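You operate a simulated robot arm through the tools that you are given. There is no shell and no other tool.

You run a simulated robot arm. Do the job below in one go: nothing can be reset, and whatever is moved stays where it is left.

Task
Get the blue machine top ready for work. At the end: the tiny grey tape roll is on the blue machine top; the small orange reel is on the blue machine top; the roller arm is set to away; the cream flask is on the blue machine top; whatever was shut is shut again. Leave all else as you found it, and nothing knocked over. Set down upright: flask. The roller arm goes clockwise seen from above, to its stop.

It is judged by the outcome, as a careful person would: the job done as asked, and still so three seconds after it is handed in. It fails if anything else is knocked over, pushed out of place, dropped, spilled or broken.

Robot
A 6-joint arm with a two-finger gripper, fixed in place. Base frame: the origin is at the foot of the arm, x ahead of it, y to its left, z up. Readings come in m, rad, newtons and seconds.
Its first joint turns from -2.897 to 2.897 rad. Payload 2.45 kg.
The TCP is the grasp point between the finger pads, 0.02 m short of the fingertips. In the tool frame z runs along the fingers and y along their closing line. Largest opening 0.14 m; the body of the gripper starts 0.168 m behind the TCP.
Orientation is that of the tool frame in the base frame, as a unit quaternion [x, y, z, w]. With the fingers straight down and closing along the base's y, the tool's x points along the base's -x, its y along +y and its z along -z.

Tools
- The arm moves only by the tool nudge_tool. Its argument "moves" is a list of rows, each an object of numbers (a shift or turn left out is 0, a gripper value left out holds the last): "grip": the finger opening in m, from 0 to 0.14; "dx", "dy", "dz": the shift along the base's x, y, z in m; "ax", "ay", "az": the turn, a rotation vector about the base's x, y, z in rad. In form: [{"grip": .., "dx": .., "dy": .., "dz": .., "ax": .., "ay": .., "az": ..}, ...]. A call has 1 to 20 rows; each row is the pose to reach, as a shift and turn from the pose commanded when the call began. Rows are played at 5 a second. More than 0.05 m and 0.15 rad between two rows, or a gripper value outside its range, and nothing of the call is played. A pose out of reach is approached as far as the arm can. The call stops where the force on the tool passes 40 N (or 10 N more than at its start, if that is more) or the arm is blocked; 0.2 s more then pass. The fingers move at their own pace (about 0.045 m/s each) and stop on an object; they squeeze with about 30 N. The grip force told is the motor's: it shows also when the fingers shut on nothing. Time passes only in rows, and 0.2 s behind the last, so rows that repeat a pose let the fingers close. The reply holds the time, the measured pose of the TCP, the force on the tool along the base axes, the opening and the grip force, in the units named above and with some noise, with the torque about the TCP (base axes, N m) and any sound that the robot's microphone picked up.
- Cameras (640 x 400 px; columns grow to the right, rows downward): "scene" is fixed at [0.3996, 0.5004, 1.5968]; the picture's right is [-0.84, -0.55, 0.00], its down [-0.27, 0.42, -0.87] and it looks along [0.48, -0.72, -0.50] (base axes); focal length 352 px, centre (320, 200). "wrist" rides on the gripper at [0.078, 0.011, -0.209] in the tool frame; the picture's right is [-0.14, 0.99, 0.00], its down [-0.92, -0.13, -0.37] and it looks along [-0.37, -0.05, 0.93] (tool axes); focal length 280 px, centre (320, 200). There is no depth. A picture from a camera that has moved, and an enlarged one, comes with that camera's place and axes in the base frame and with its lens.
- snapshot(camera): a new picture of that camera. It takes no simulated time.
- zoom(camera, box): a new picture of the part [left, top, right, bottom] of that camera's present view, enlarged. It takes no simulated time.
- job_done(): hands the job in; it is judged then, once.

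Nothing tells you positions but the pictures and the camera data. Unless the task says otherwise, let go and move clear before handing in.

The tools are called after "Emit:" as name(argument=value, ...) on one line, values as JSON. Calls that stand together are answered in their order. nudge_tool: Moves the arm, as the interface text tells. Its arguments: {"type":"object","properties":{"moves":{"type":"array","items":{"type":"object","properties":{"grip":{"type":"number"},"dx":{"type":"number"},"dy":{"type":"number"},"dz":{"type":"number"},"ax":{"type":"number"},"ay":{"type":"number"},"az":{"type":"number"}}}}},"required":["moves"]} The other tools are called the same way: snapshot (camera) takes a picture; zoom (camera, box) takes an enlarged picture of a part of a camera's view; job_done () hands the job in.

At the start:

```text
t: 0.0
tool_pos: [0.5617, -0.0662, 1.412]
orientation: [-0.001, 1.0, 0.0, 0.0]
wrist_force: [0.2, -0.3, 0.7]
wrist_torque: [0.01, 0.03, 0.0]
finger_gap: 0.1402
grasp_force: 0.0
```

scene: 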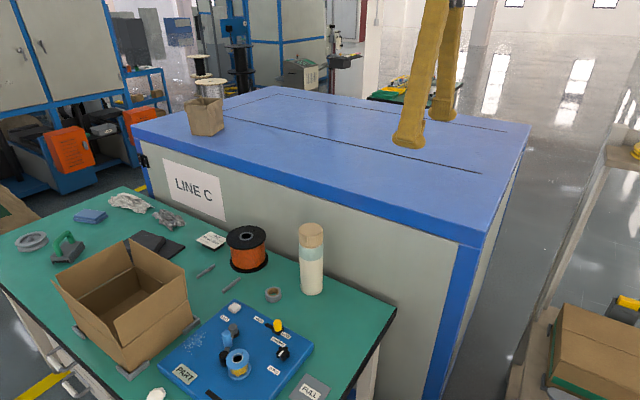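
wrist: 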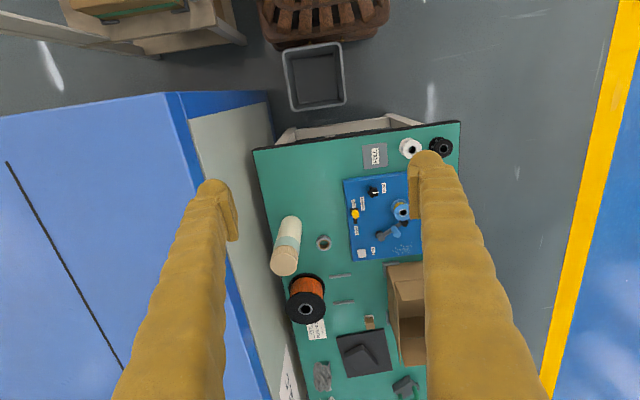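

The wrist view shows a green table beside a large blue-topped machine, with a flask, an orange reel and a tape roll on the table. I'll look closer before moving anything.

Emit:
zoom(camera="scene", box=[150, 220, 350, 400])

Emit:
zoom(camera="scene", box=[0, 180, 200, 305])

Emit:
zoom(camera="scene", box=[120, 60, 360, 210])

Emit:
zoom(camera="scene", box=[340, 60, 580, 260])

Emit:
zoom(camera="wrist", box=[240, 110, 480, 260])

Emit:
zoom(camera="wrist", box=[240, 250, 480, 400])

```text
2.22 times, centred on (250, 310) of scene
camera zoom: at [0.3996, 0.5004, 1.5968], right [-0.84, -0.55, 0.0], down [-0.27, 0.42, -0.87], along [0.48, -0.72, -0.5], focal length 783 px, centre (476, -44)
```

zoom: 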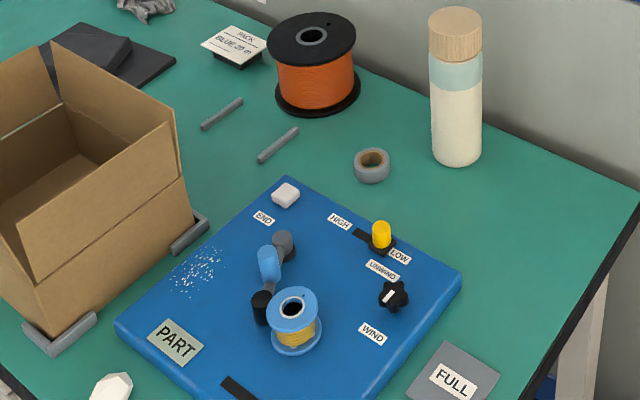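

```text
3.20 times, centred on (100, 242) of scene
camera zoom: at [0.3996, 0.5004, 1.5968], right [-0.84, -0.55, 0.0], down [-0.27, 0.42, -0.87], along [0.48, -0.72, -0.5], focal length 1128 px, centre (1024, 64)
```

zoom: 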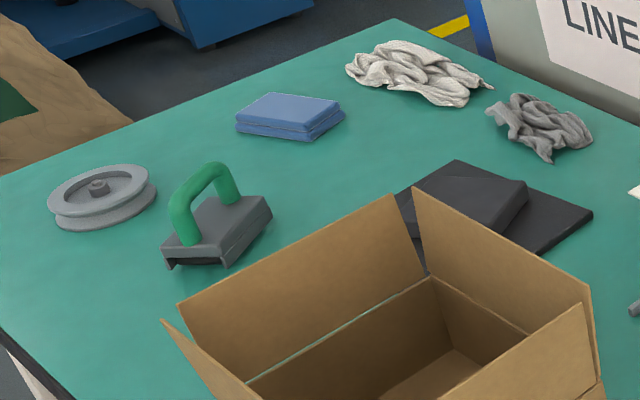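

```text
2.67 times, centred on (240, 135) of scene
camera zoom: at [0.3996, 0.5004, 1.5968], right [-0.84, -0.55, 0.0], down [-0.27, 0.42, -0.87], along [0.48, -0.72, -0.5], focal length 940 px, centre (533, 373)
```

zoom: 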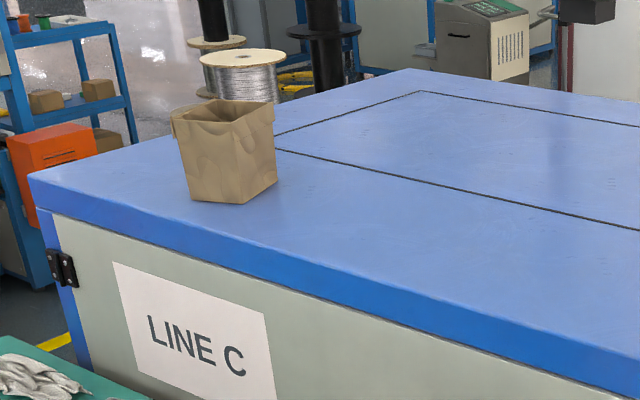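

```text
2.00 times, centred on (460, 160) of scene
camera zoom: at [0.3996, 0.5004, 1.5968], right [-0.84, -0.55, 0.0], down [-0.27, 0.42, -0.87], along [0.48, -0.72, -0.5], focal length 705 px, centre (40, 280)
```

zoom: 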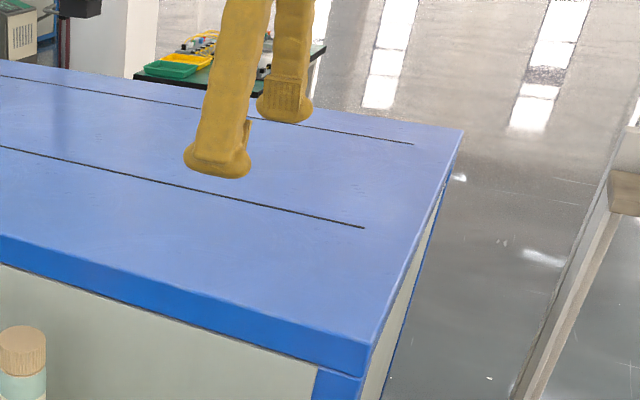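

```text
2.67 times, centred on (360, 185) of wrist
camera zoom: at [0.4846, -0.0549, 1.621], right [0.14, 0.99, 0.0], down [0.92, -0.13, 0.37], along [0.37, -0.05, -0.93], focal length 748 px, centre (213, 240)
```

zoom: 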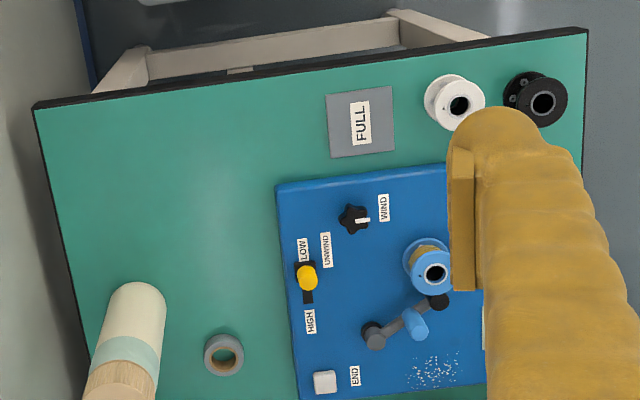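

```text
2.67 times, centred on (360, 325) of wrist
camera zoom: at [0.4846, -0.0549, 1.621], right [0.14, 0.99, 0.0], down [0.92, -0.13, 0.37], along [0.37, -0.05, -0.93], focal length 748 px, centre (213, -133)
```

zoom: 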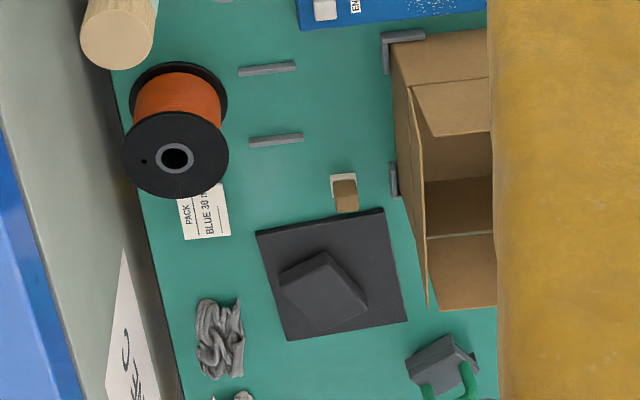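

The flask stands near (0.90, -0.21), the tape near (1.00, -0.11) and the orange reel near (1.18, -0.20), all on a table at z≈0.745. The machine top is at about z 1.083. I'll move the wrist camera over the table to refine these.

Emit:
nudge_tool(moves=[{"dx": 0.04, "dy": 0.01, "grip": 0.14}, {"dx": 0.08, "dy": 0.02}, {"dx": 0.12, "dy": 0.03}, {"dx": 0.16, "dy": 0.04}, {"dx": 0.2, "dy": 0.05}, {"dx": 0.2, "dy": 0.05}])

Emit:
snapshot(camera="wrist")

Emit:
snapshot(camera="scene")

```text
t: 1.4
tool_pos: [0.7664, -0.0174, 1.4088]
orientation: [0.0, 1.0, 0.0, -0.001]
wrist_force: [-0.3, 1.2, 0.4]
wrist_torque: [0.05, 0.01, -0.02]
finger_gap: 0.1398
grasp_force: 0.0
```

```text
taken
camera wrist: at [0.6884, -0.006, 1.6183], right [0.14, 0.99, 0.0], down [0.92, -0.13, 0.37], along [0.37, -0.05, -0.93], focal length 280 px, centre (320, 200)
```

wrist: 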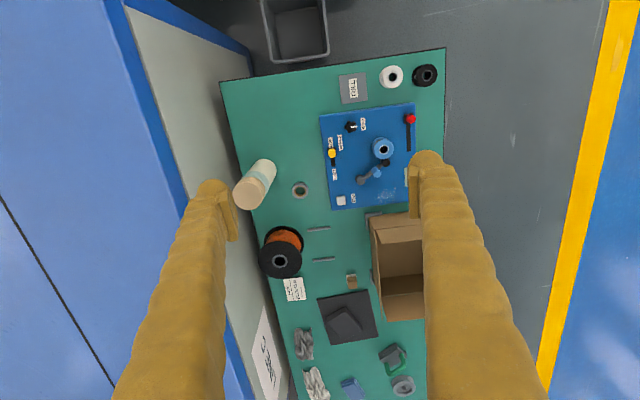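

```text
taken
```

scene: 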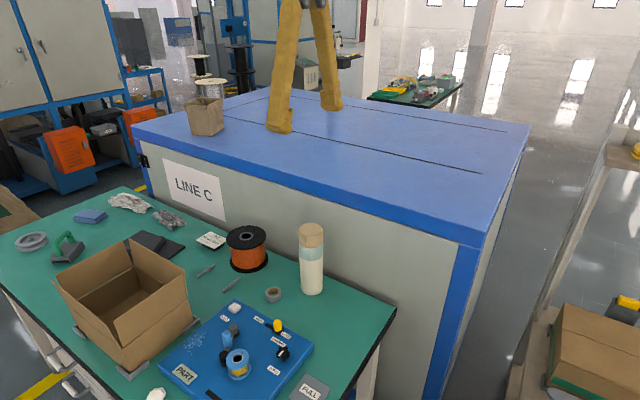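

The reel really is near x≈1.18, so reaching it will need a tilted tool. I'm zooming on the winder board and reel for detail.

Emit:
zoom(camera="wrist", box=[310, 90, 430, 220])

Emit:
zoom(camera="wrist", box=[230, 140, 340, 310])

Emit:
zoom(camera="scene", box=[190, 290, 310, 390])

Emit:
zoom(camera="scene", box=[190, 215, 330, 305])

```text
3.08 times, centred on (370, 155) of wrist
camera zoom: at [0.6884, -0.006, 1.6183], right [0.14, 0.99, 0.0], down [0.92, -0.13, 0.37], along [0.37, -0.05, -0.93], focal length 863 px, centre (166, 338)
```

zoom: 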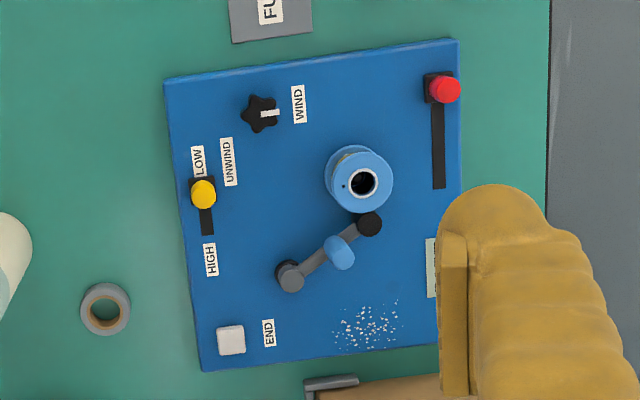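

```text
2.35 times, centred on (285, 225) of wrist
camera zoom: at [0.6884, -0.006, 1.6183], right [0.14, 0.99, 0.0], down [0.92, -0.13, 0.37], along [0.37, -0.05, -0.93], focal length 660 px, centre (402, 141)
```

zoom: 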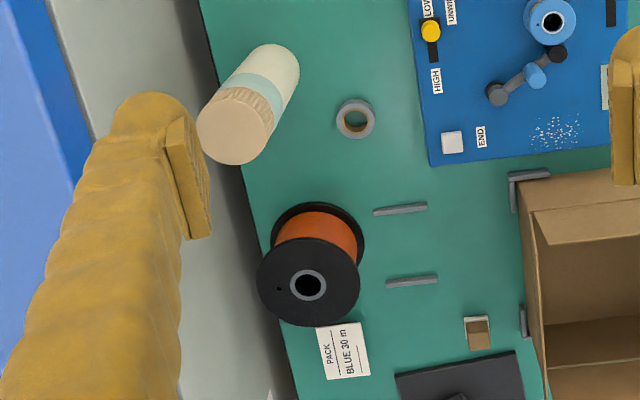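

```text
4.00 times, centred on (250, 340) of scene
camera zoom: at [0.3996, 0.5004, 1.5968], right [-0.84, -0.55, 0.0], down [-0.27, 0.42, -0.87], along [0.48, -0.72, -0.5], focal length 1409 px, centre (600, -360)
```

zoom: 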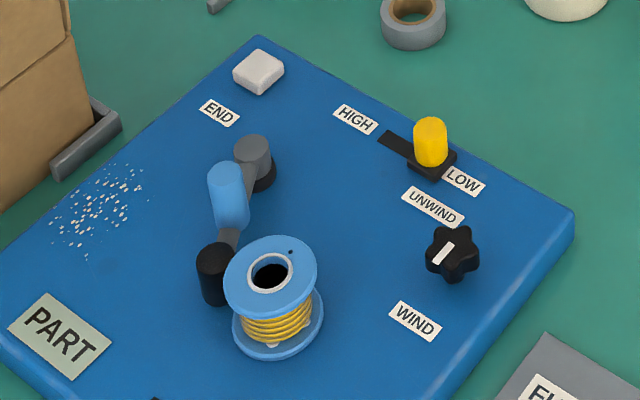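

```text
4.44 times, centred on (260, 260) of scene
camera zoom: at [0.3996, 0.5004, 1.5968], right [-0.84, -0.55, 0.0], down [-0.27, 0.42, -0.87], along [0.48, -0.72, -0.5], focal length 1566 px, centre (587, -67)
```

zoom: 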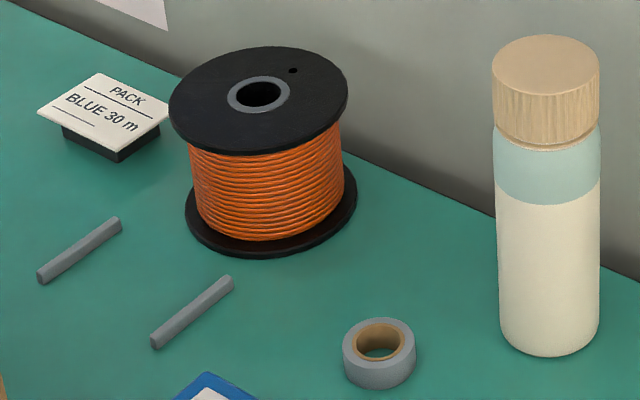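

The reel's flange is about 0.14 m across, so I'll grip its wound body (~0.126 m) with a tilted tool later. The flask at (0.909, -0.209) comes first, so I'm moving above it and starting down.

Emit:
nudge_tool(moves=[{"dx": 0.024, "dy": -0.032}, {"dx": 0.048, "dy": -0.064}, {"dx": 0.072, "dy": -0.096}, {"dx": 0.096, "dy": -0.128}, {"dx": 0.12, "dy": -0.16}, {"dx": 0.143, "dy": -0.1916}, {"dx": 0.143, "dy": -0.1916, "dz": -0.05}, {"dx": 0.143, "dy": -0.1916, "dz": -0.1}, {"dx": 0.143, "dy": -0.1916, "dz": -0.15}, {"dx": 0.143, "dy": -0.1916, "dz": -0.2}, {"dx": 0.143, "dy": -0.1916, "dz": -0.25}, {"dx": 0.143, "dy": -0.1916, "dz": -0.28}, {"dx": 0.143, "dy": -0.1916, "dz": -0.28}])

Emit:
snapshot(camera="wrist")

Emit:
snapshot(camera="scene")

```text
t: 4.2
tool_pos: [0.9053, -0.2073, 1.131]
orientation: [-0.001, 1.0, 0.0, -0.001]
wrist_force: [0.9, -0.7, -0.6]
wrist_torque: [-0.02, 0.02, 0.01]
finger_gap: 0.1399
grasp_force: 0.1
```

```text
taken
camera wrist: at [0.828, -0.1974, 1.3396], right [0.14, 0.99, 0.0], down [0.92, -0.13, 0.37], along [0.37, -0.05, -0.93], focal length 280 px, centre (320, 200)
```

wrist: 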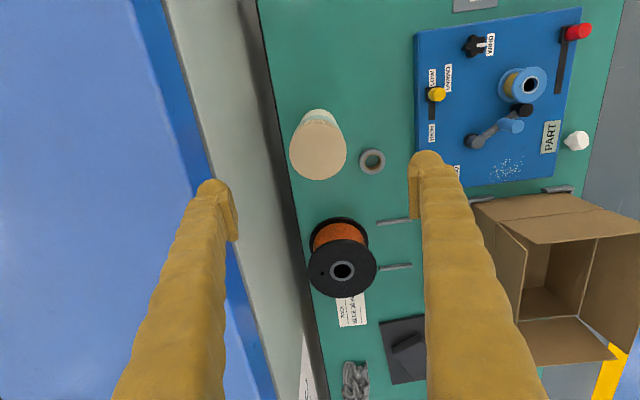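

```text
taken
```

scene: 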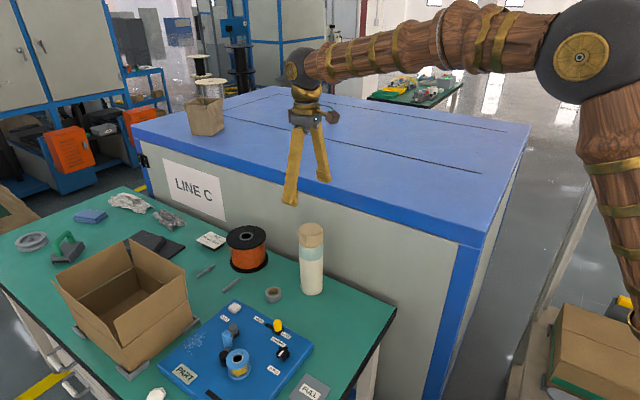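

The tool is centred over the flask, so I'm descending and closing on its body.

Emit:
nudge_tool(moves=[{"dy": -0.0015, "dz": -0.05}, {"dy": -0.0015, "dz": -0.1}, {"dy": -0.0015, "dz": -0.15}, {"dy": -0.0015, "dz": -0.19}, {"dy": -0.0015, "dz": -0.23}, {"dy": -0.0015, "dz": -0.263}, {"dy": -0.0015, "dz": -0.263}])

Emit:
snapshot(camera="scene")

Emit:
snapshot(camera="wrist")

```text
t: 5.8
tool_pos: [0.9063, -0.2091, 0.8692]
orientation: [0.0, 1.0, 0.0, -0.001]
wrist_force: [-0.3, -0.9, 1.1]
wrist_torque: [-0.01, -0.01, -0.01]
finger_gap: 0.1399
grasp_force: 0.1
```

```text
taken
```

scene: 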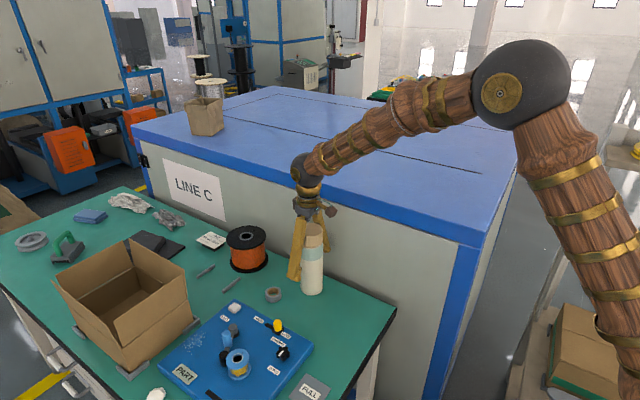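

```text
taken
camera wrist: at [0.8277, -0.1979, 1.0793], right [0.14, 0.99, 0.0], down [0.92, -0.13, 0.37], along [0.37, -0.05, -0.93], focal length 280 px, centre (320, 200)
```

wrist: 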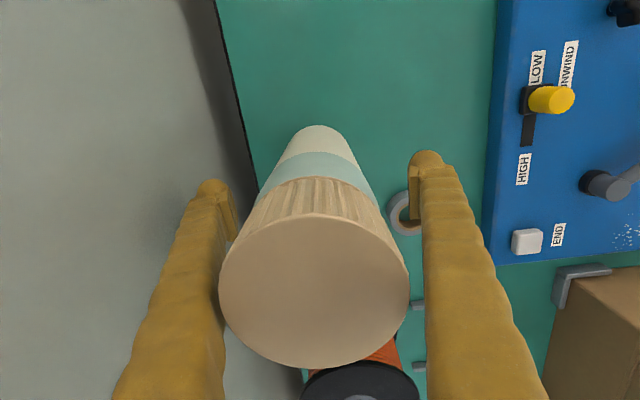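

The flask sits between the fingers. I'm closing on it.

Emit:
nudge_tool(moves=[{"dx": -0.004, "grip": 0.14}, {"dx": -0.004, "grip": 0.09}, {"dx": -0.004, "grip": 0.075}, {"dx": -0.004, "grip": 0.06}, {"dx": -0.004, "grip": 0.055}, {"dx": -0.004, "grip": 0.055}, {"dx": -0.004, "grip": 0.055}, {"dx": -0.004, "grip": 0.055}])

```text
t: 7.6
tool_pos: [0.9005, -0.2083, 0.8697]
orientation: [-0.001, 1.0, 0.0, 0.001]
wrist_force: [-0.7, -1.5, 21.1]
wrist_torque: [0.33, 0.01, 0.0]
finger_gap: 0.0989
grasp_force: 30.0
```

The gap stopped at 0.099 with an upward force, which I did not expect. I'm checking before I lift.

Emit:
snapshot(camera="wrist")

Emit:
zoom(camera="scene", box=[230, 170, 390, 310])

```text
taken
camera wrist: at [0.8233, -0.1975, 1.0794], right [0.14, 0.99, 0.0], down [0.92, -0.13, 0.37], along [0.37, -0.05, -0.93], focal length 280 px, centre (320, 200)
```

wrist: 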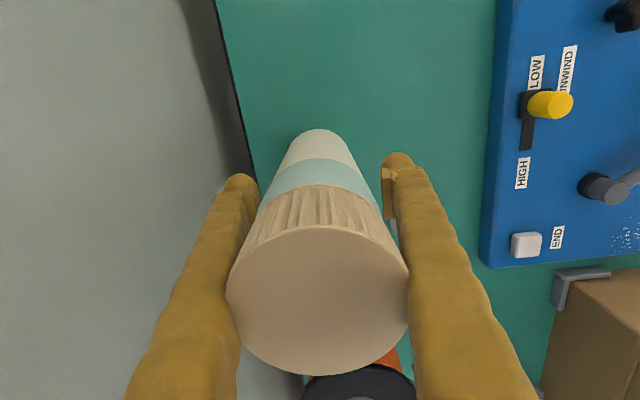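

```text
2.86 times, centred on (310, 240) of scene
camera zoom: at [0.3996, 0.5004, 1.5968], right [-0.84, -0.55, 0.0], down [-0.27, 0.42, -0.87], along [0.48, -0.72, -0.5], focal length 1007 px, centre (349, 86)
```

zoom: 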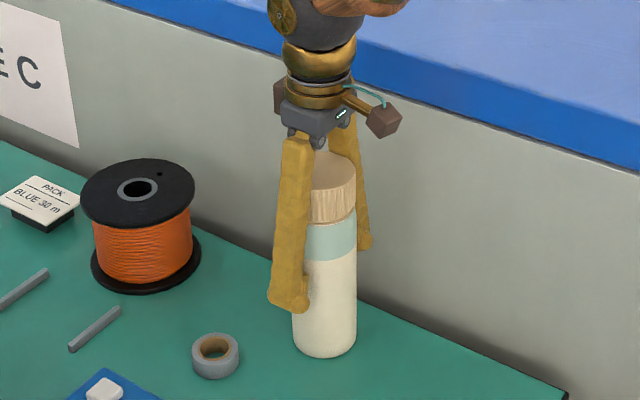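

The upper part of the fingers is pinching the lid because they lean inward toward the palm. I'll open, rise so the pads sit just under the lid, and close again.

Emit:
nudge_tool(moves=[{"grip": 0.12}, {"grip": 0.14}, {"grip": 0.14}, {"grip": 0.14, "dz": 0.03}, {"grip": 0.14, "dz": 0.07}, {"grip": 0.14, "dz": 0.07}])

Emit:
nudge_tool(moves=[{"grip": 0.1}, {"grip": 0.08}, {"grip": 0.06}, {"grip": 0.055}, {"grip": 0.055}, {"grip": 0.055}, {"grip": 0.055}])

Emit:
zoom(camera="scene", box=[230, 170, 390, 310])

Emit:
snapshot(camera="wrist")

```text
t: 9.0
tool_pos: [0.9024, -0.2081, 0.9397]
orientation: [0.001, 1.0, 0.0, 0.0]
wrist_force: [0.2, -0.3, -0.4]
wrist_torque: [-0.03, 0.02, 0.01]
finger_gap: 0.14
grasp_force: 0.0
```

```text
t: 10.6
tool_pos: [0.9038, -0.208, 0.9382]
orientation: [0.0, 1.0, 0.0, 0.0]
wrist_force: [-0.2, -1.0, 1.8]
wrist_torque: [-0.01, 0.0, 0.0]
finger_gap: 0.0746
grasp_force: 30.0
```

```text
2.86 times, centred on (310, 240) of scene
camera zoom: at [0.3996, 0.5004, 1.5968], right [-0.84, -0.55, 0.0], down [-0.27, 0.42, -0.87], along [0.48, -0.72, -0.5], focal length 1007 px, centre (349, 86)
```

zoom: 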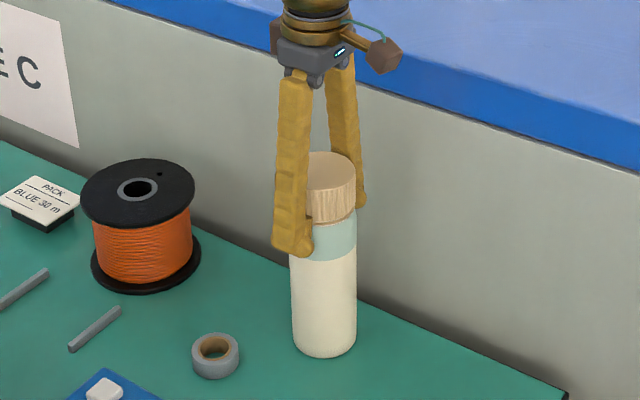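

```text
taken
camera wrist: at [0.8247, -0.1974, 1.1484], right [0.14, 0.99, 0.0], down [0.92, -0.13, 0.37], along [0.37, -0.05, -0.93], focal length 280 px, centre (320, 200)
```

wrist: 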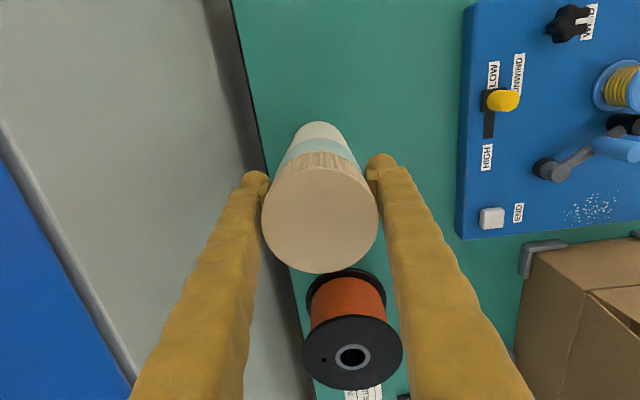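

The grip is good: gap 0.0746, taken at the flask's shoulder. I'm lifting it straight up above the machine top height.

Emit:
nudge_tool(moves=[{"dz": 0.015}, {"dz": 0.04}, {"dz": 0.08}, {"dz": 0.12}, {"dz": 0.16}, {"dz": 0.2}, {"dz": 0.24}, {"dz": 0.28}, {"dz": 0.32}, {"dz": 0.36}, {"dz": 0.39}, {"dz": 0.39}])

Emit:
snapshot(camera="scene")

```text
t: 13.2
tool_pos: [0.9011, -0.2084, 1.3297]
orientation: [-0.001, 1.0, 0.0, 0.001]
wrist_force: [0.0, -0.3, -4.0]
wrist_torque: [0.0, 0.01, 0.01]
finger_gap: 0.0746
grasp_force: 29.9
```

```text
taken
```

scene: 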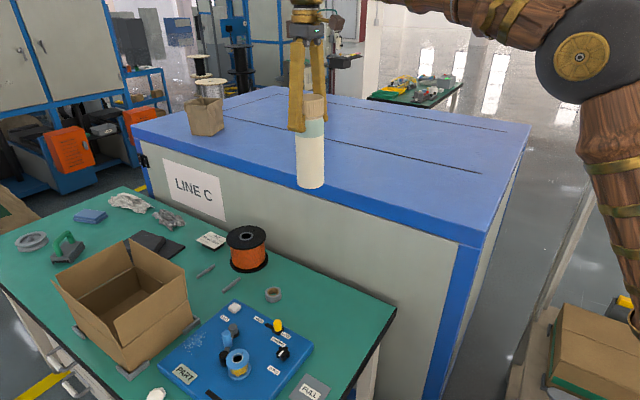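

The flask is held and clear of the table. I'm carrying it over the machine top toward (0.56, -0.56).

Emit:
nudge_tool(moves=[{"dx": -0.014, "dy": -0.014}, {"dx": -0.042, "dy": -0.043}, {"dx": -0.07, "dy": -0.072}, {"dx": -0.1, "dy": -0.102}, {"dx": -0.13, "dy": -0.133}, {"dx": -0.16, "dy": -0.164}, {"dx": -0.19, "dy": -0.195}, {"dx": -0.22, "dy": -0.226}, {"dx": -0.25, "dy": -0.257}, {"dx": -0.28, "dy": -0.288}, {"dx": -0.31, "dy": -0.319}, {"dx": -0.33, "dy": -0.34}, {"dx": -0.341, "dy": -0.352}, {"dx": -0.341, "dy": -0.352}])

Emit:
snapshot(camera="scene")

Emit:
snapshot(camera="wrist")

```text
t: 16.2
tool_pos: [0.5586, -0.5589, 1.3285]
orientation: [0.0, 1.0, 0.0, -0.001]
wrist_force: [-0.1, 0.3, -3.0]
wrist_torque: [0.0, 0.01, 0.02]
finger_gap: 0.0748
grasp_force: 29.8
```

```text
taken
```

scene: 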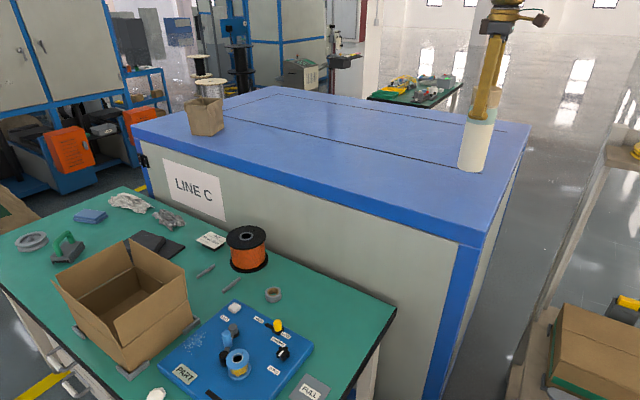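

```text
taken
camera wrist: at [0.4808, -0.5491, 1.5369], right [0.14, 0.99, 0.0], down [0.92, -0.13, 0.37], along [0.37, -0.05, -0.93], focal length 280 px, centre (320, 200)
```

wrist: 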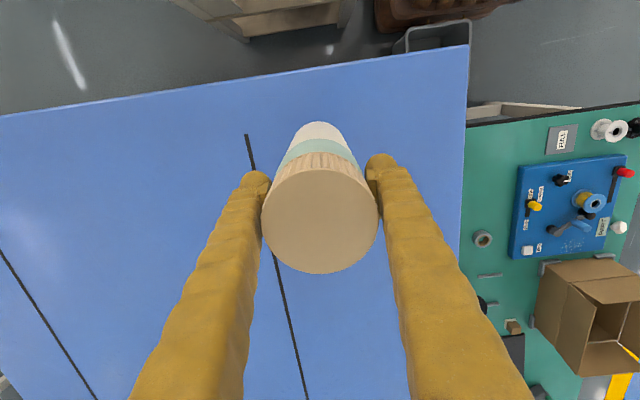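

The flask is over a clear spot on the machine top. I'm lowering it gently.

Emit:
nudge_tool(moves=[{"dz": -0.02}, {"dz": -0.035}, {"dz": -0.043}, {"dz": -0.046}, {"dz": -0.046}])

Emit:
zoom(camera="scene", box=[420, 80, 540, 190])

```text
t: 17.4
tool_pos: [0.5599, -0.56, 1.2829]
orientation: [0.001, 1.0, 0.0, 0.0]
wrist_force: [-0.3, 0.8, -4.1]
wrist_torque: [0.01, -0.01, 0.01]
finger_gap: 0.0747
grasp_force: 30.0
```

```text
3.64 times, centred on (480, 135) of scene
camera zoom: at [0.3996, 0.5004, 1.5968], right [-0.84, -0.55, 0.0], down [-0.27, 0.42, -0.87], along [0.48, -0.72, -0.5], focal length 1281 px, centre (-262, 436)
```

zoom: 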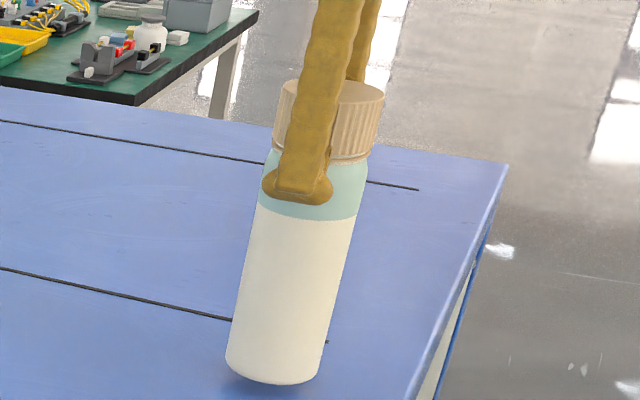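

Emit:
nudge_tool(moves=[{"dz": -0.003}, {"dz": -0.006}, {"dz": -0.006}])

```text
t: 18.2
tool_pos: [0.5605, -0.5607, 1.2759]
orientation: [0.0, 1.0, 0.0, 0.001]
wrist_force: [0.7, -0.2, -2.2]
wrist_torque: [0.03, -0.02, -0.02]
finger_gap: 0.0745
grasp_force: 30.1
```

Emit:
nudge_tool(moves=[{"dz": -0.001}, {"dz": -0.002}, {"dz": -0.003}, {"dz": -0.003}])

Emit:
zoom(camera="scene", box=[420, 80, 540, 190])

```text
t: 19.2
tool_pos: [0.5604, -0.5605, 1.2728]
orientation: [0.0, 1.0, 0.001, 0.001]
wrist_force: [0.4, 0.8, -2.4]
wrist_torque: [-0.03, -0.01, 0.0]
finger_gap: 0.0748
grasp_force: 30.5
```

```text
3.64 times, centred on (480, 135) of scene
camera zoom: at [0.3996, 0.5004, 1.5968], right [-0.84, -0.55, 0.0], down [-0.27, 0.42, -0.87], along [0.48, -0.72, -0.5], focal length 1281 px, centre (-262, 436)
```

zoom: 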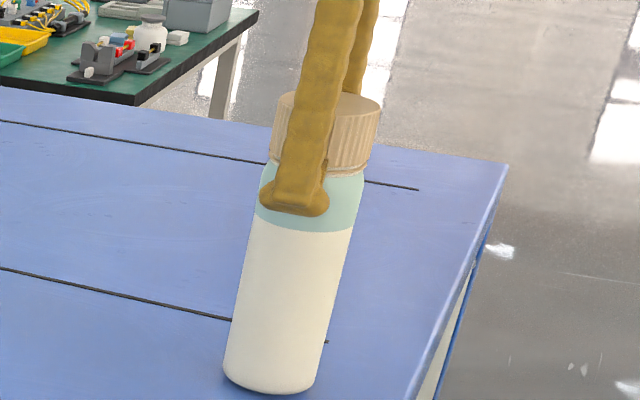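

Emit:
nudge_tool(moves=[{"dz": -0.002}, {"dz": -0.004}, {"dz": -0.004}])

```text
t: 20.0
tool_pos: [0.5604, -0.5615, 1.2705]
orientation: [0.0, 1.0, 0.0, 0.0]
wrist_force: [-0.6, -0.6, -0.1]
wrist_torque: [0.03, 0.02, -0.01]
finger_gap: 0.0747
grasp_force: 29.9
```

Emit:
nudge_tool(moves=[{"dz": -0.001}, {"dz": -0.002}, {"dz": -0.002}])

```text
t: 20.8
tool_pos: [0.56, -0.5613, 1.2702]
orientation: [0.0, 1.0, 0.0, 0.001]
wrist_force: [-0.3, -3.5, 34.1]
wrist_torque: [0.4, 0.06, -0.02]
finger_gap: 0.0747
grasp_force: 30.2
```

The flask is firmly down. I'm easing the pressure, releasing and backing up.

Emit:
nudge_tool(moves=[{"dz": 0.0025, "grip": 0.055}, {"dz": 0.0025, "grip": 0.09}, {"dz": 0.0025, "grip": 0.14}, {"dz": 0.0025, "grip": 0.14}, {"dz": 0.0025, "grip": 0.14}, {"dz": 0.04, "grip": 0.14}, {"dz": 0.08, "grip": 0.14}, {"dz": 0.12, "grip": 0.14}, {"dz": 0.15, "grip": 0.14}, {"dz": 0.15, "grip": 0.14}])

Emit:
snapshot(camera="scene")

```text
t: 23.0
tool_pos: [0.56, -0.5616, 1.4204]
orientation: [-0.001, 1.0, 0.001, 0.0]
wrist_force: [0.4, 0.0, -0.4]
wrist_torque: [-0.01, 0.0, 0.0]
finger_gap: 0.14
grasp_force: 0.0
```

```text
taken
```

scene: 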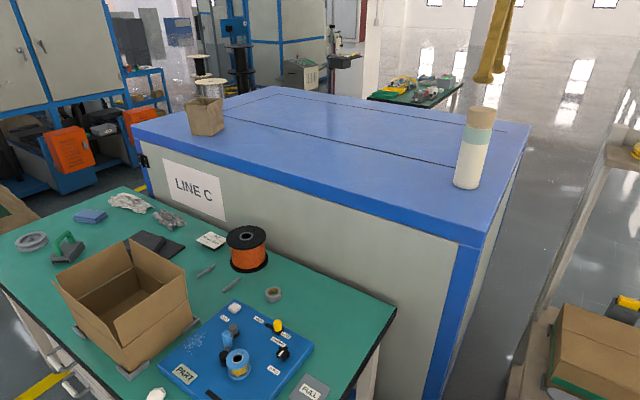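

The flask stands upright on the machine. Next is the tape at about (0.985, -0.109); I'm moving over it with a slight outward tilt for reach.

Emit:
nudge_tool(moves=[{"dx": 0.029, "dy": 0.035}, {"dx": 0.058, "dy": 0.07}, {"dx": 0.087, "dy": 0.105}, {"dx": 0.116, "dy": 0.14}, {"dx": 0.145, "dy": 0.175}, {"dx": 0.174, "dy": 0.21}, {"dx": 0.203, "dy": 0.245}, {"dx": 0.232, "dy": 0.28}, {"dx": 0.261, "dy": 0.315}, {"dx": 0.29, "dy": 0.35}, {"dx": 0.32, "dy": 0.385}, {"dx": 0.35, "dy": 0.42}, {"dx": 0.375, "dy": 0.4526}, {"dx": 0.375, "dy": 0.4526, "dz": -0.05, "ay": -0.06}, {"dx": 0.375, "dy": 0.4526, "dz": -0.1, "ay": -0.12}, {"dx": 0.375, "dy": 0.4526, "dz": -0.15, "ay": -0.18}, {"dx": 0.385, "dy": 0.4526, "dz": -0.2, "ay": -0.24}, {"dx": 0.395, "dy": 0.4526, "dz": -0.25, "ay": -0.3}, {"dx": 0.405, "dy": 0.4526, "dz": -0.3, "ay": -0.35}, {"dx": 0.405, "dy": 0.4526, "dz": -0.3, "ay": -0.35}])

Emit:
snapshot(camera="wrist")

Emit:
snapshot(camera="scene")

```text
refused: row 17 steps farther than a row can; nothing moved
```

```text
taken
camera wrist: at [0.4826, -0.5508, 1.6289], right [0.14, 0.99, 0.0], down [0.92, -0.13, 0.37], along [0.37, -0.05, -0.93], focal length 280 px, centre (320, 200)
```

wrist: 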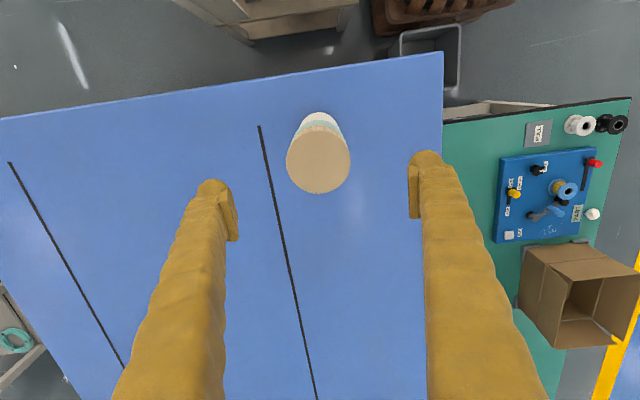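

```text
taken
```

scene: 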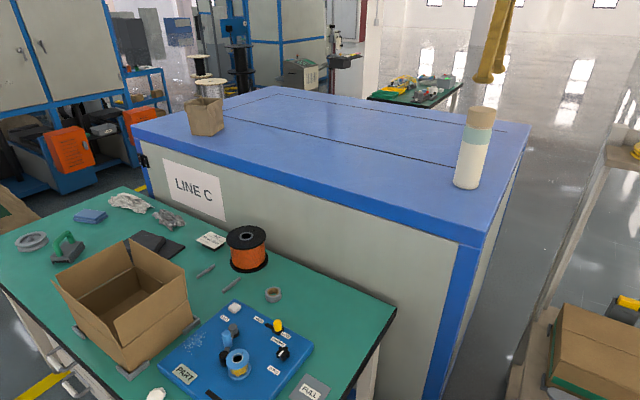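

One row stepped slightly too far, so nothing moved. I'm repeating the move with smaller steps.

Emit:
nudge_tool(moves=[{"dx": 0.029, "dy": 0.035}, {"dx": 0.058, "dy": 0.07}, {"dx": 0.087, "dy": 0.105}, {"dx": 0.116, "dy": 0.14}, {"dx": 0.145, "dy": 0.175}, {"dx": 0.174, "dy": 0.21}, {"dx": 0.203, "dy": 0.245}, {"dx": 0.232, "dy": 0.28}, {"dx": 0.261, "dy": 0.315}, {"dx": 0.29, "dy": 0.35}, {"dx": 0.32, "dy": 0.385}, {"dx": 0.35, "dy": 0.42}, {"dx": 0.375, "dy": 0.4526}, {"dx": 0.375, "dy": 0.4526, "dz": -0.045, "ay": -0.06}, {"dx": 0.375, "dy": 0.4526, "dz": -0.09, "ay": -0.12}, {"dx": 0.375, "dy": 0.4526, "dz": -0.135, "ay": -0.18}, {"dx": 0.385, "dy": 0.4526, "dz": -0.18, "ay": -0.24}, {"dx": 0.395, "dy": 0.4526, "dz": -0.225, "ay": -0.3}, {"dx": 0.405, "dy": 0.4526, "dz": -0.27, "ay": -0.35}, {"dx": 0.405, "dy": 0.4526, "dz": -0.27, "ay": -0.35}])

Emit:
snapshot(camera="wrist")

Emit:
snapshot(camera="scene")

```text
t: 27.2
tool_pos: [0.9659, -0.1087, 1.145]
orientation: [0.001, 0.985, 0.0, 0.175]
wrist_force: [0.8, 0.1, 0.0]
wrist_torque: [0.02, 0.01, 0.01]
finger_gap: 0.1401
grasp_force: 0.1
```

```text
taken
camera wrist: at [0.821, -0.0973, 1.3154], right [0.13, 0.99, 0.05], down [0.74, -0.13, 0.66], along [0.66, -0.05, -0.75], focal length 280 px, centre (320, 200)
```

wrist: 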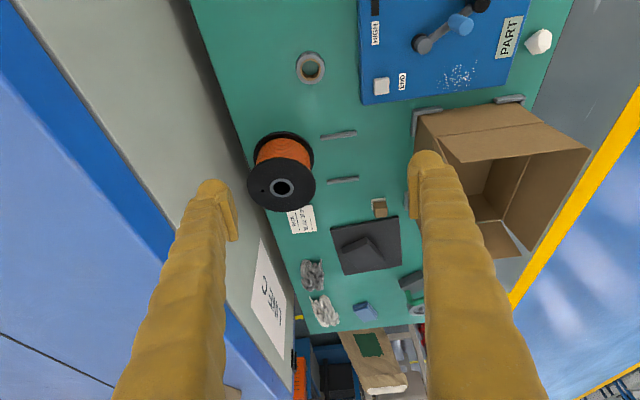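

```text
taken
```

scene: 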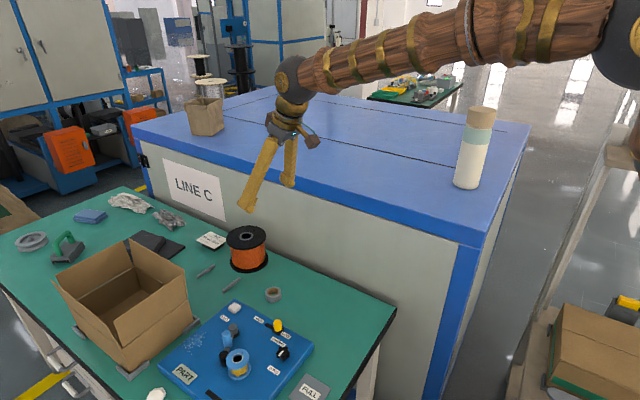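

The tape is at (0.983, -0.108). I'm descending over it with a narrower opening to stay clear of the winder board.

Emit:
nudge_tool(moves=[{"dx": 0.005, "dz": -0.045, "grip": 0.1}, {"dx": 0.01, "dz": -0.09}, {"dx": 0.015, "dz": -0.135}, {"dx": 0.017, "dz": -0.18}, {"dx": 0.017, "dz": -0.225}, {"dx": 0.017, "dz": -0.265}, {"dx": 0.017, "dz": -0.295}, {"dx": 0.017, "dz": -0.295}])

Emit:
snapshot(camera="wrist")

Emit:
zoom(camera="scene", box=[200, 190, 360, 310])

```text
t: 29.0
tool_pos: [0.9801, -0.1108, 0.8518]
orientation: [0.0, 0.985, 0.0, 0.175]
wrist_force: [0.0, 0.0, -0.4]
wrist_torque: [-0.02, 0.01, -0.01]
finger_gap: 0.1002
grasp_force: 0.0
```

```text
taken
camera wrist: at [0.8364, -0.0997, 1.021], right [0.13, 0.99, 0.05], down [0.74, -0.13, 0.66], along [0.66, -0.05, -0.75], focal length 280 px, centre (320, 200)
```

wrist: 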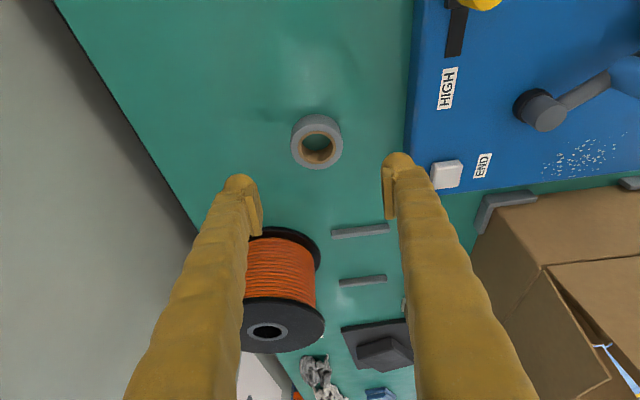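

```text
3.33 times, centred on (280, 250) of scene
camera zoom: at [0.3996, 0.5004, 1.5968], right [-0.84, -0.55, 0.0], down [-0.27, 0.42, -0.87], along [0.48, -0.72, -0.5], focal length 1174 px, centre (453, 33)
```

zoom: 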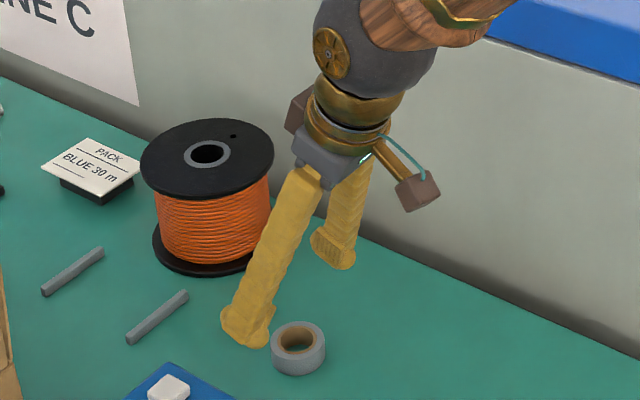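

The tape is centred between the fingers. I'm lowering to it and closing.

Emit:
nudge_tool(moves=[{"dx": 0.001, "dy": 0.001, "dz": -0.03}, {"dx": 0.001, "dy": 0.001, "dz": -0.055}, {"dx": 0.001, "dy": 0.001, "dz": -0.07}, {"dx": 0.001, "dy": 0.001, "dz": -0.076}, {"dx": 0.001, "dy": 0.001, "dz": -0.076}])

Emit:
snapshot(camera="wrist")

Emit:
zoom(camera="scene", box=[200, 190, 360, 310])

```text
t: 30.1
tool_pos: [0.9818, -0.107, 0.7795]
orientation: [0.0, 0.984, -0.001, 0.175]
wrist_force: [-7.3, 1.4, 10.9]
wrist_torque: [0.09, 0.24, 0.1]
finger_gap: 0.1002
grasp_force: 0.0
stopped in row 5: the force on the tool passed its limit at 43 N (the readings are from after the stop); the commanded pose is now the measured one
```

```text
taken
camera wrist: at [0.8368, -0.0962, 0.9487], right [0.13, 0.99, 0.05], down [0.74, -0.13, 0.66], along [0.66, -0.05, -0.75], focal length 280 px, centre (320, 200)
```

wrist: 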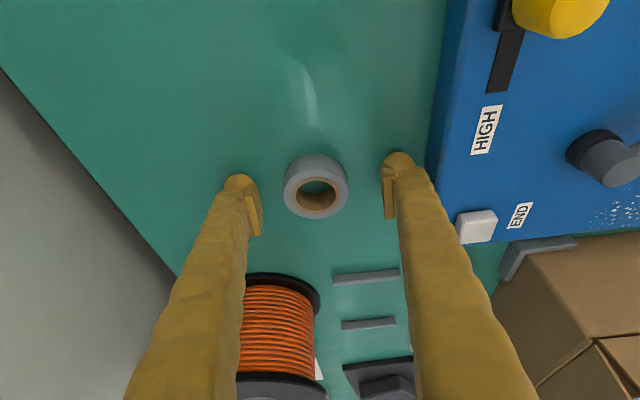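

```text
3.33 times, centred on (280, 250) of scene
camera zoom: at [0.3996, 0.5004, 1.5968], right [-0.84, -0.55, 0.0], down [-0.27, 0.42, -0.87], along [0.48, -0.72, -0.5], focal length 1174 px, centre (453, 33)
```

zoom: 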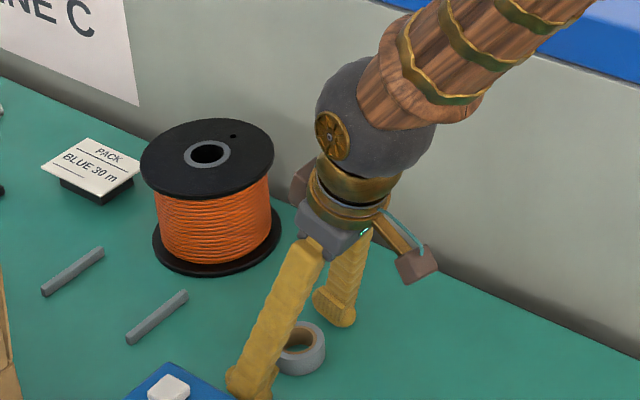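

The fingertips touched the table at TCP z≈0.779, so the table is a little higher than estimated. I'm rising 3 mm and closing on the tape.

Emit:
nudge_tool(moves=[{"dy": -0.001, "dz": 0.003}, {"dy": -0.001, "dz": 0.003, "grip": 0.07}, {"dy": -0.001, "dz": 0.003, "grip": 0.05}, {"dy": -0.001, "dz": 0.003, "grip": 0.04}, {"dy": -0.001, "dz": 0.003, "grip": 0.04}, {"dy": -0.001, "dz": 0.003, "grip": 0.04}, {"dy": -0.001, "dz": 0.003, "grip": 0.04}])

Emit:
snapshot(camera="wrist")

```text
t: 31.7
tool_pos: [0.9827, -0.1077, 0.7835]
orientation: [0.0, 0.984, 0.0, 0.176]
wrist_force: [0.5, 2.4, 10.6]
wrist_torque: [0.02, 0.04, 0.02]
finger_gap: 0.0504
grasp_force: 30.6
```

```text
taken
camera wrist: at [0.8367, -0.0977, 0.9519], right [0.13, 0.99, 0.05], down [0.74, -0.13, 0.66], along [0.66, -0.05, -0.75], focal length 280 px, centre (320, 200)
```

wrist: 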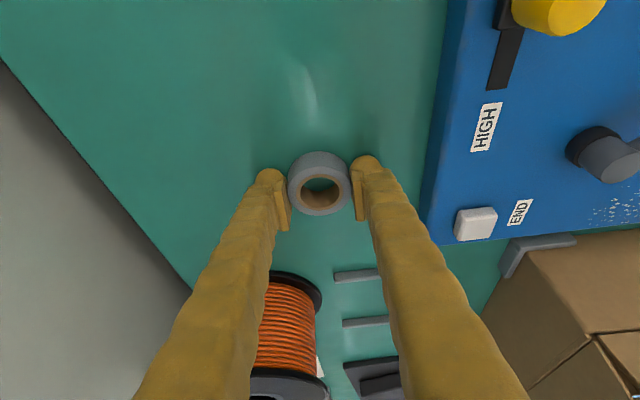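

The gap of 0.050 means the tape is gripped. I'm lifting and checking.

Emit:
nudge_tool(moves=[{"dz": 0.02}, {"dz": 0.05}, {"dz": 0.09}, {"dz": 0.13}, {"dz": 0.13}])

Emit:
snapshot(camera="wrist")

Emit:
zoom(camera="scene", box=[200, 190, 360, 310])

```text
t: 32.9
tool_pos: [0.9822, -0.1094, 0.9126]
orientation: [0.0, 0.985, 0.0, 0.175]
wrist_force: [-0.2, -0.1, 0.0]
wrist_torque: [0.03, -0.02, 0.01]
finger_gap: 0.05
grasp_force: 29.8
```

```text
taken
camera wrist: at [0.8378, -0.0989, 1.081], right [0.13, 0.99, 0.05], down [0.74, -0.13, 0.66], along [0.66, -0.05, -0.75], focal length 280 px, centre (320, 200)
```

wrist: 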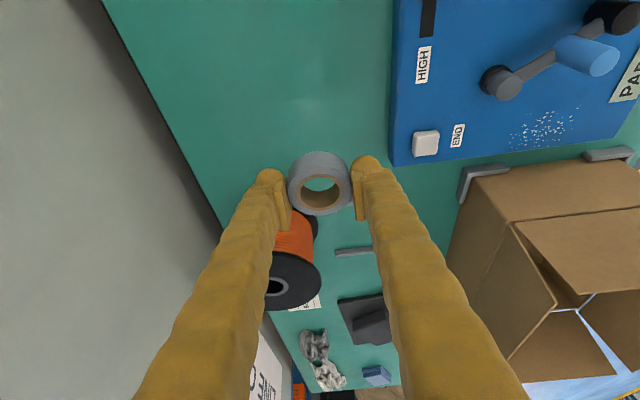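

```text
3.33 times, centred on (280, 250) of scene
camera zoom: at [0.3996, 0.5004, 1.5968], right [-0.84, -0.55, 0.0], down [-0.27, 0.42, -0.87], along [0.48, -0.72, -0.5], focal length 1174 px, centre (453, 33)
```

zoom: 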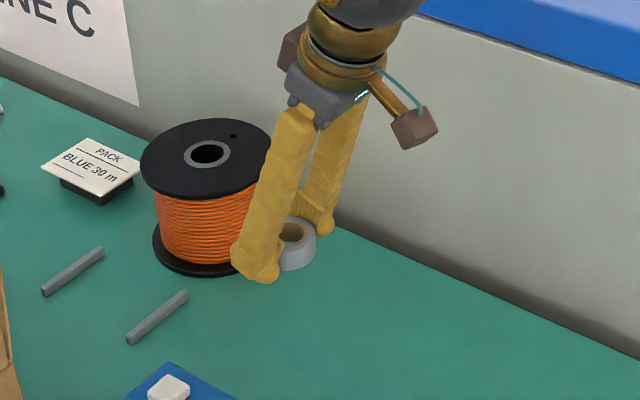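

The tape is held. I'm raising it over the machine edge and carrying it to (0.88, -0.42) on the machine top.

Emit:
nudge_tool(moves=[{"dz": 0.045}, {"dz": 0.09}, {"dz": 0.135}, {"dz": 0.18}, {"dz": 0.225}, {"dz": 0.27}, {"dz": 0.29}, {"dx": -0.013, "dy": -0.04, "dz": 0.29}, {"dx": -0.026, "dy": -0.08, "dz": 0.29}, {"dx": -0.039, "dy": -0.12, "dz": 0.29}, {"dx": -0.052, "dy": -0.16, "dz": 0.29}, {"dx": -0.065, "dy": -0.2, "dz": 0.29}, {"dx": -0.078, "dy": -0.24, "dz": 0.29}, {"dx": -0.091, "dy": -0.28, "dz": 0.29}, {"dx": -0.102, "dy": -0.311, "dz": 0.29}, {"dx": -0.102, "dy": -0.311, "dz": 0.26}, {"dx": -0.102, "dy": -0.311, "dz": 0.23}, {"dx": -0.102, "dy": -0.311, "dz": 0.215}, {"dx": -0.102, "dy": -0.311, "dz": 0.215}])

Emit:
snapshot(camera="wrist")

Emit:
snapshot(camera="scene")

```text
t: 36.9
tool_pos: [0.8788, -0.4182, 1.1272]
orientation: [0.0, 0.985, 0.0, 0.175]
wrist_force: [0.6, -0.1, -1.4]
wrist_torque: [-0.02, -0.02, -0.01]
finger_gap: 0.05
grasp_force: 30.1
```

```text
taken
camera wrist: at [0.7338, -0.4074, 1.2958], right [0.13, 0.99, 0.05], down [0.74, -0.13, 0.66], along [0.66, -0.05, -0.75], focal length 280 px, centre (320, 200)
```

wrist: 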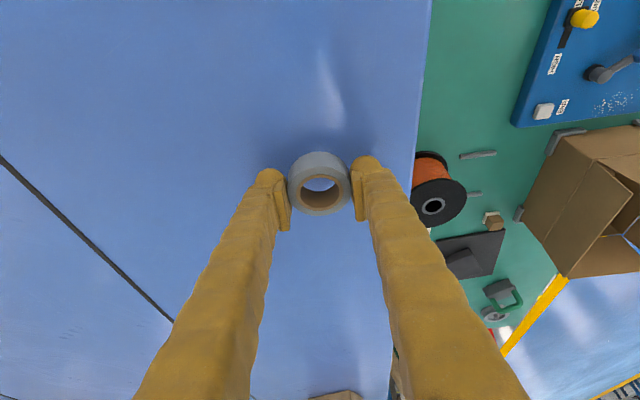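

```text
taken
```

scene: 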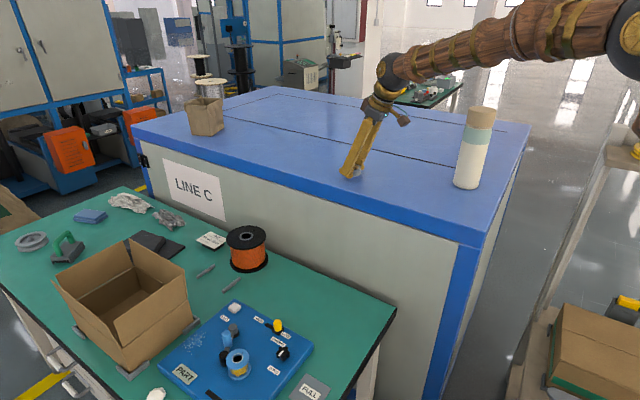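

Emit:
nudge_tool(moves=[{"dz": -0.005}, {"dz": -0.008}, {"dz": -0.01}, {"dz": -0.01}])

Emit:
nudge_tool(moves=[{"dz": -0.001}, {"dz": -0.002}, {"dz": -0.002}])

Emit:
zoom(camera="scene", box=[310, 110, 410, 200])

```text
t: 37.9
tool_pos: [0.8778, -0.4182, 1.1159]
orientation: [0.0, 0.985, 0.0, 0.175]
wrist_force: [-0.1, -0.5, -1.3]
wrist_torque: [0.03, -0.02, 0.04]
finger_gap: 0.0505
grasp_force: 29.8
```

```text
t: 38.7
tool_pos: [0.8779, -0.4186, 1.1148]
orientation: [0.0, 0.985, 0.0, 0.174]
wrist_force: [-0.3, -0.9, -0.1]
wrist_torque: [0.01, 0.02, -0.01]
finger_gap: 0.0502
grasp_force: 30.5
```

```text
4.44 times, centred on (360, 155) of scene
camera zoom: at [0.3996, 0.5004, 1.5968], right [-0.84, -0.55, 0.0], down [-0.27, 0.42, -0.87], along [0.48, -0.72, -0.5], focal length 1566 px, centre (142, 400)
```

zoom: 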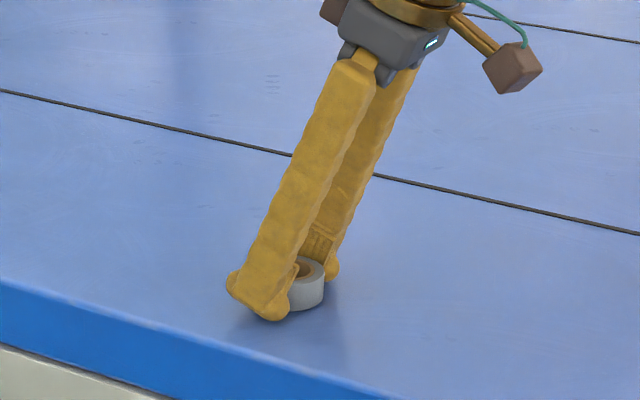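

Emit:
nudge_tool(moves=[{"dz": -0.001}, {"dz": -0.002}, {"dz": -0.002}])

```text
t: 39.5
tool_pos: [0.8789, -0.4195, 1.1122]
orientation: [0.0, 0.985, 0.0, 0.175]
wrist_force: [-5.7, -0.3, 13.7]
wrist_torque: [0.18, 0.2, 0.02]
finger_gap: 0.0502
grasp_force: 29.9
```

The tape is touching the machine top. I'm releasing it and backing off.

Emit:
nudge_tool(moves=[{"dz": 0.001, "grip": 0.05}, {"dz": 0.0015, "grip": 0.07}, {"dz": 0.0015, "grip": 0.1}, {"dz": 0.0015, "grip": 0.1}, {"dz": 0.0015, "grip": 0.1}, {"dz": 0.04, "grip": 0.1}, {"dz": 0.085, "grip": 0.1}, {"dz": 0.13, "grip": 0.1}, {"dz": 0.13, "grip": 0.14}])

Emit:
snapshot(camera="wrist")

Emit:
zoom(camera="scene", box=[310, 80, 510, 220])

```text
t: 41.5
tool_pos: [0.8783, -0.4202, 1.2426]
orientation: [0.0, 0.985, 0.0, 0.175]
wrist_force: [-0.3, 0.3, 0.8]
wrist_torque: [-0.01, 0.05, -0.04]
finger_gap: 0.1348
grasp_force: 0.0
```

```text
taken
camera wrist: at [0.734, -0.4091, 1.4111], right [0.13, 0.99, 0.05], down [0.74, -0.13, 0.66], along [0.66, -0.05, -0.75], focal length 280 px, centre (320, 200)
```

wrist: 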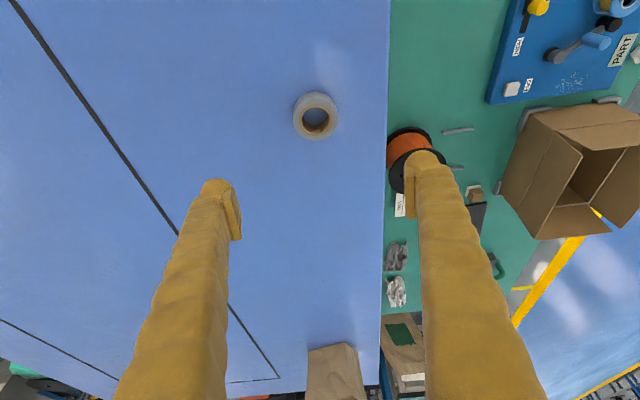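

```text
2.86 times, centred on (410, 150) of scene
camera zoom: at [0.3996, 0.5004, 1.5968], right [-0.84, -0.55, 0.0], down [-0.27, 0.42, -0.87], along [0.48, -0.72, -0.5], focal length 1007 px, centre (63, 343)
```

zoom: 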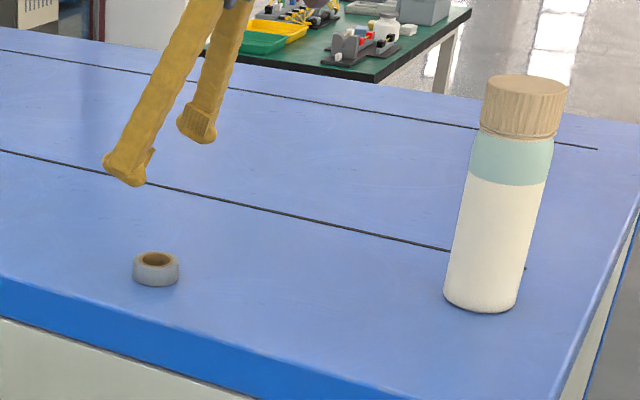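

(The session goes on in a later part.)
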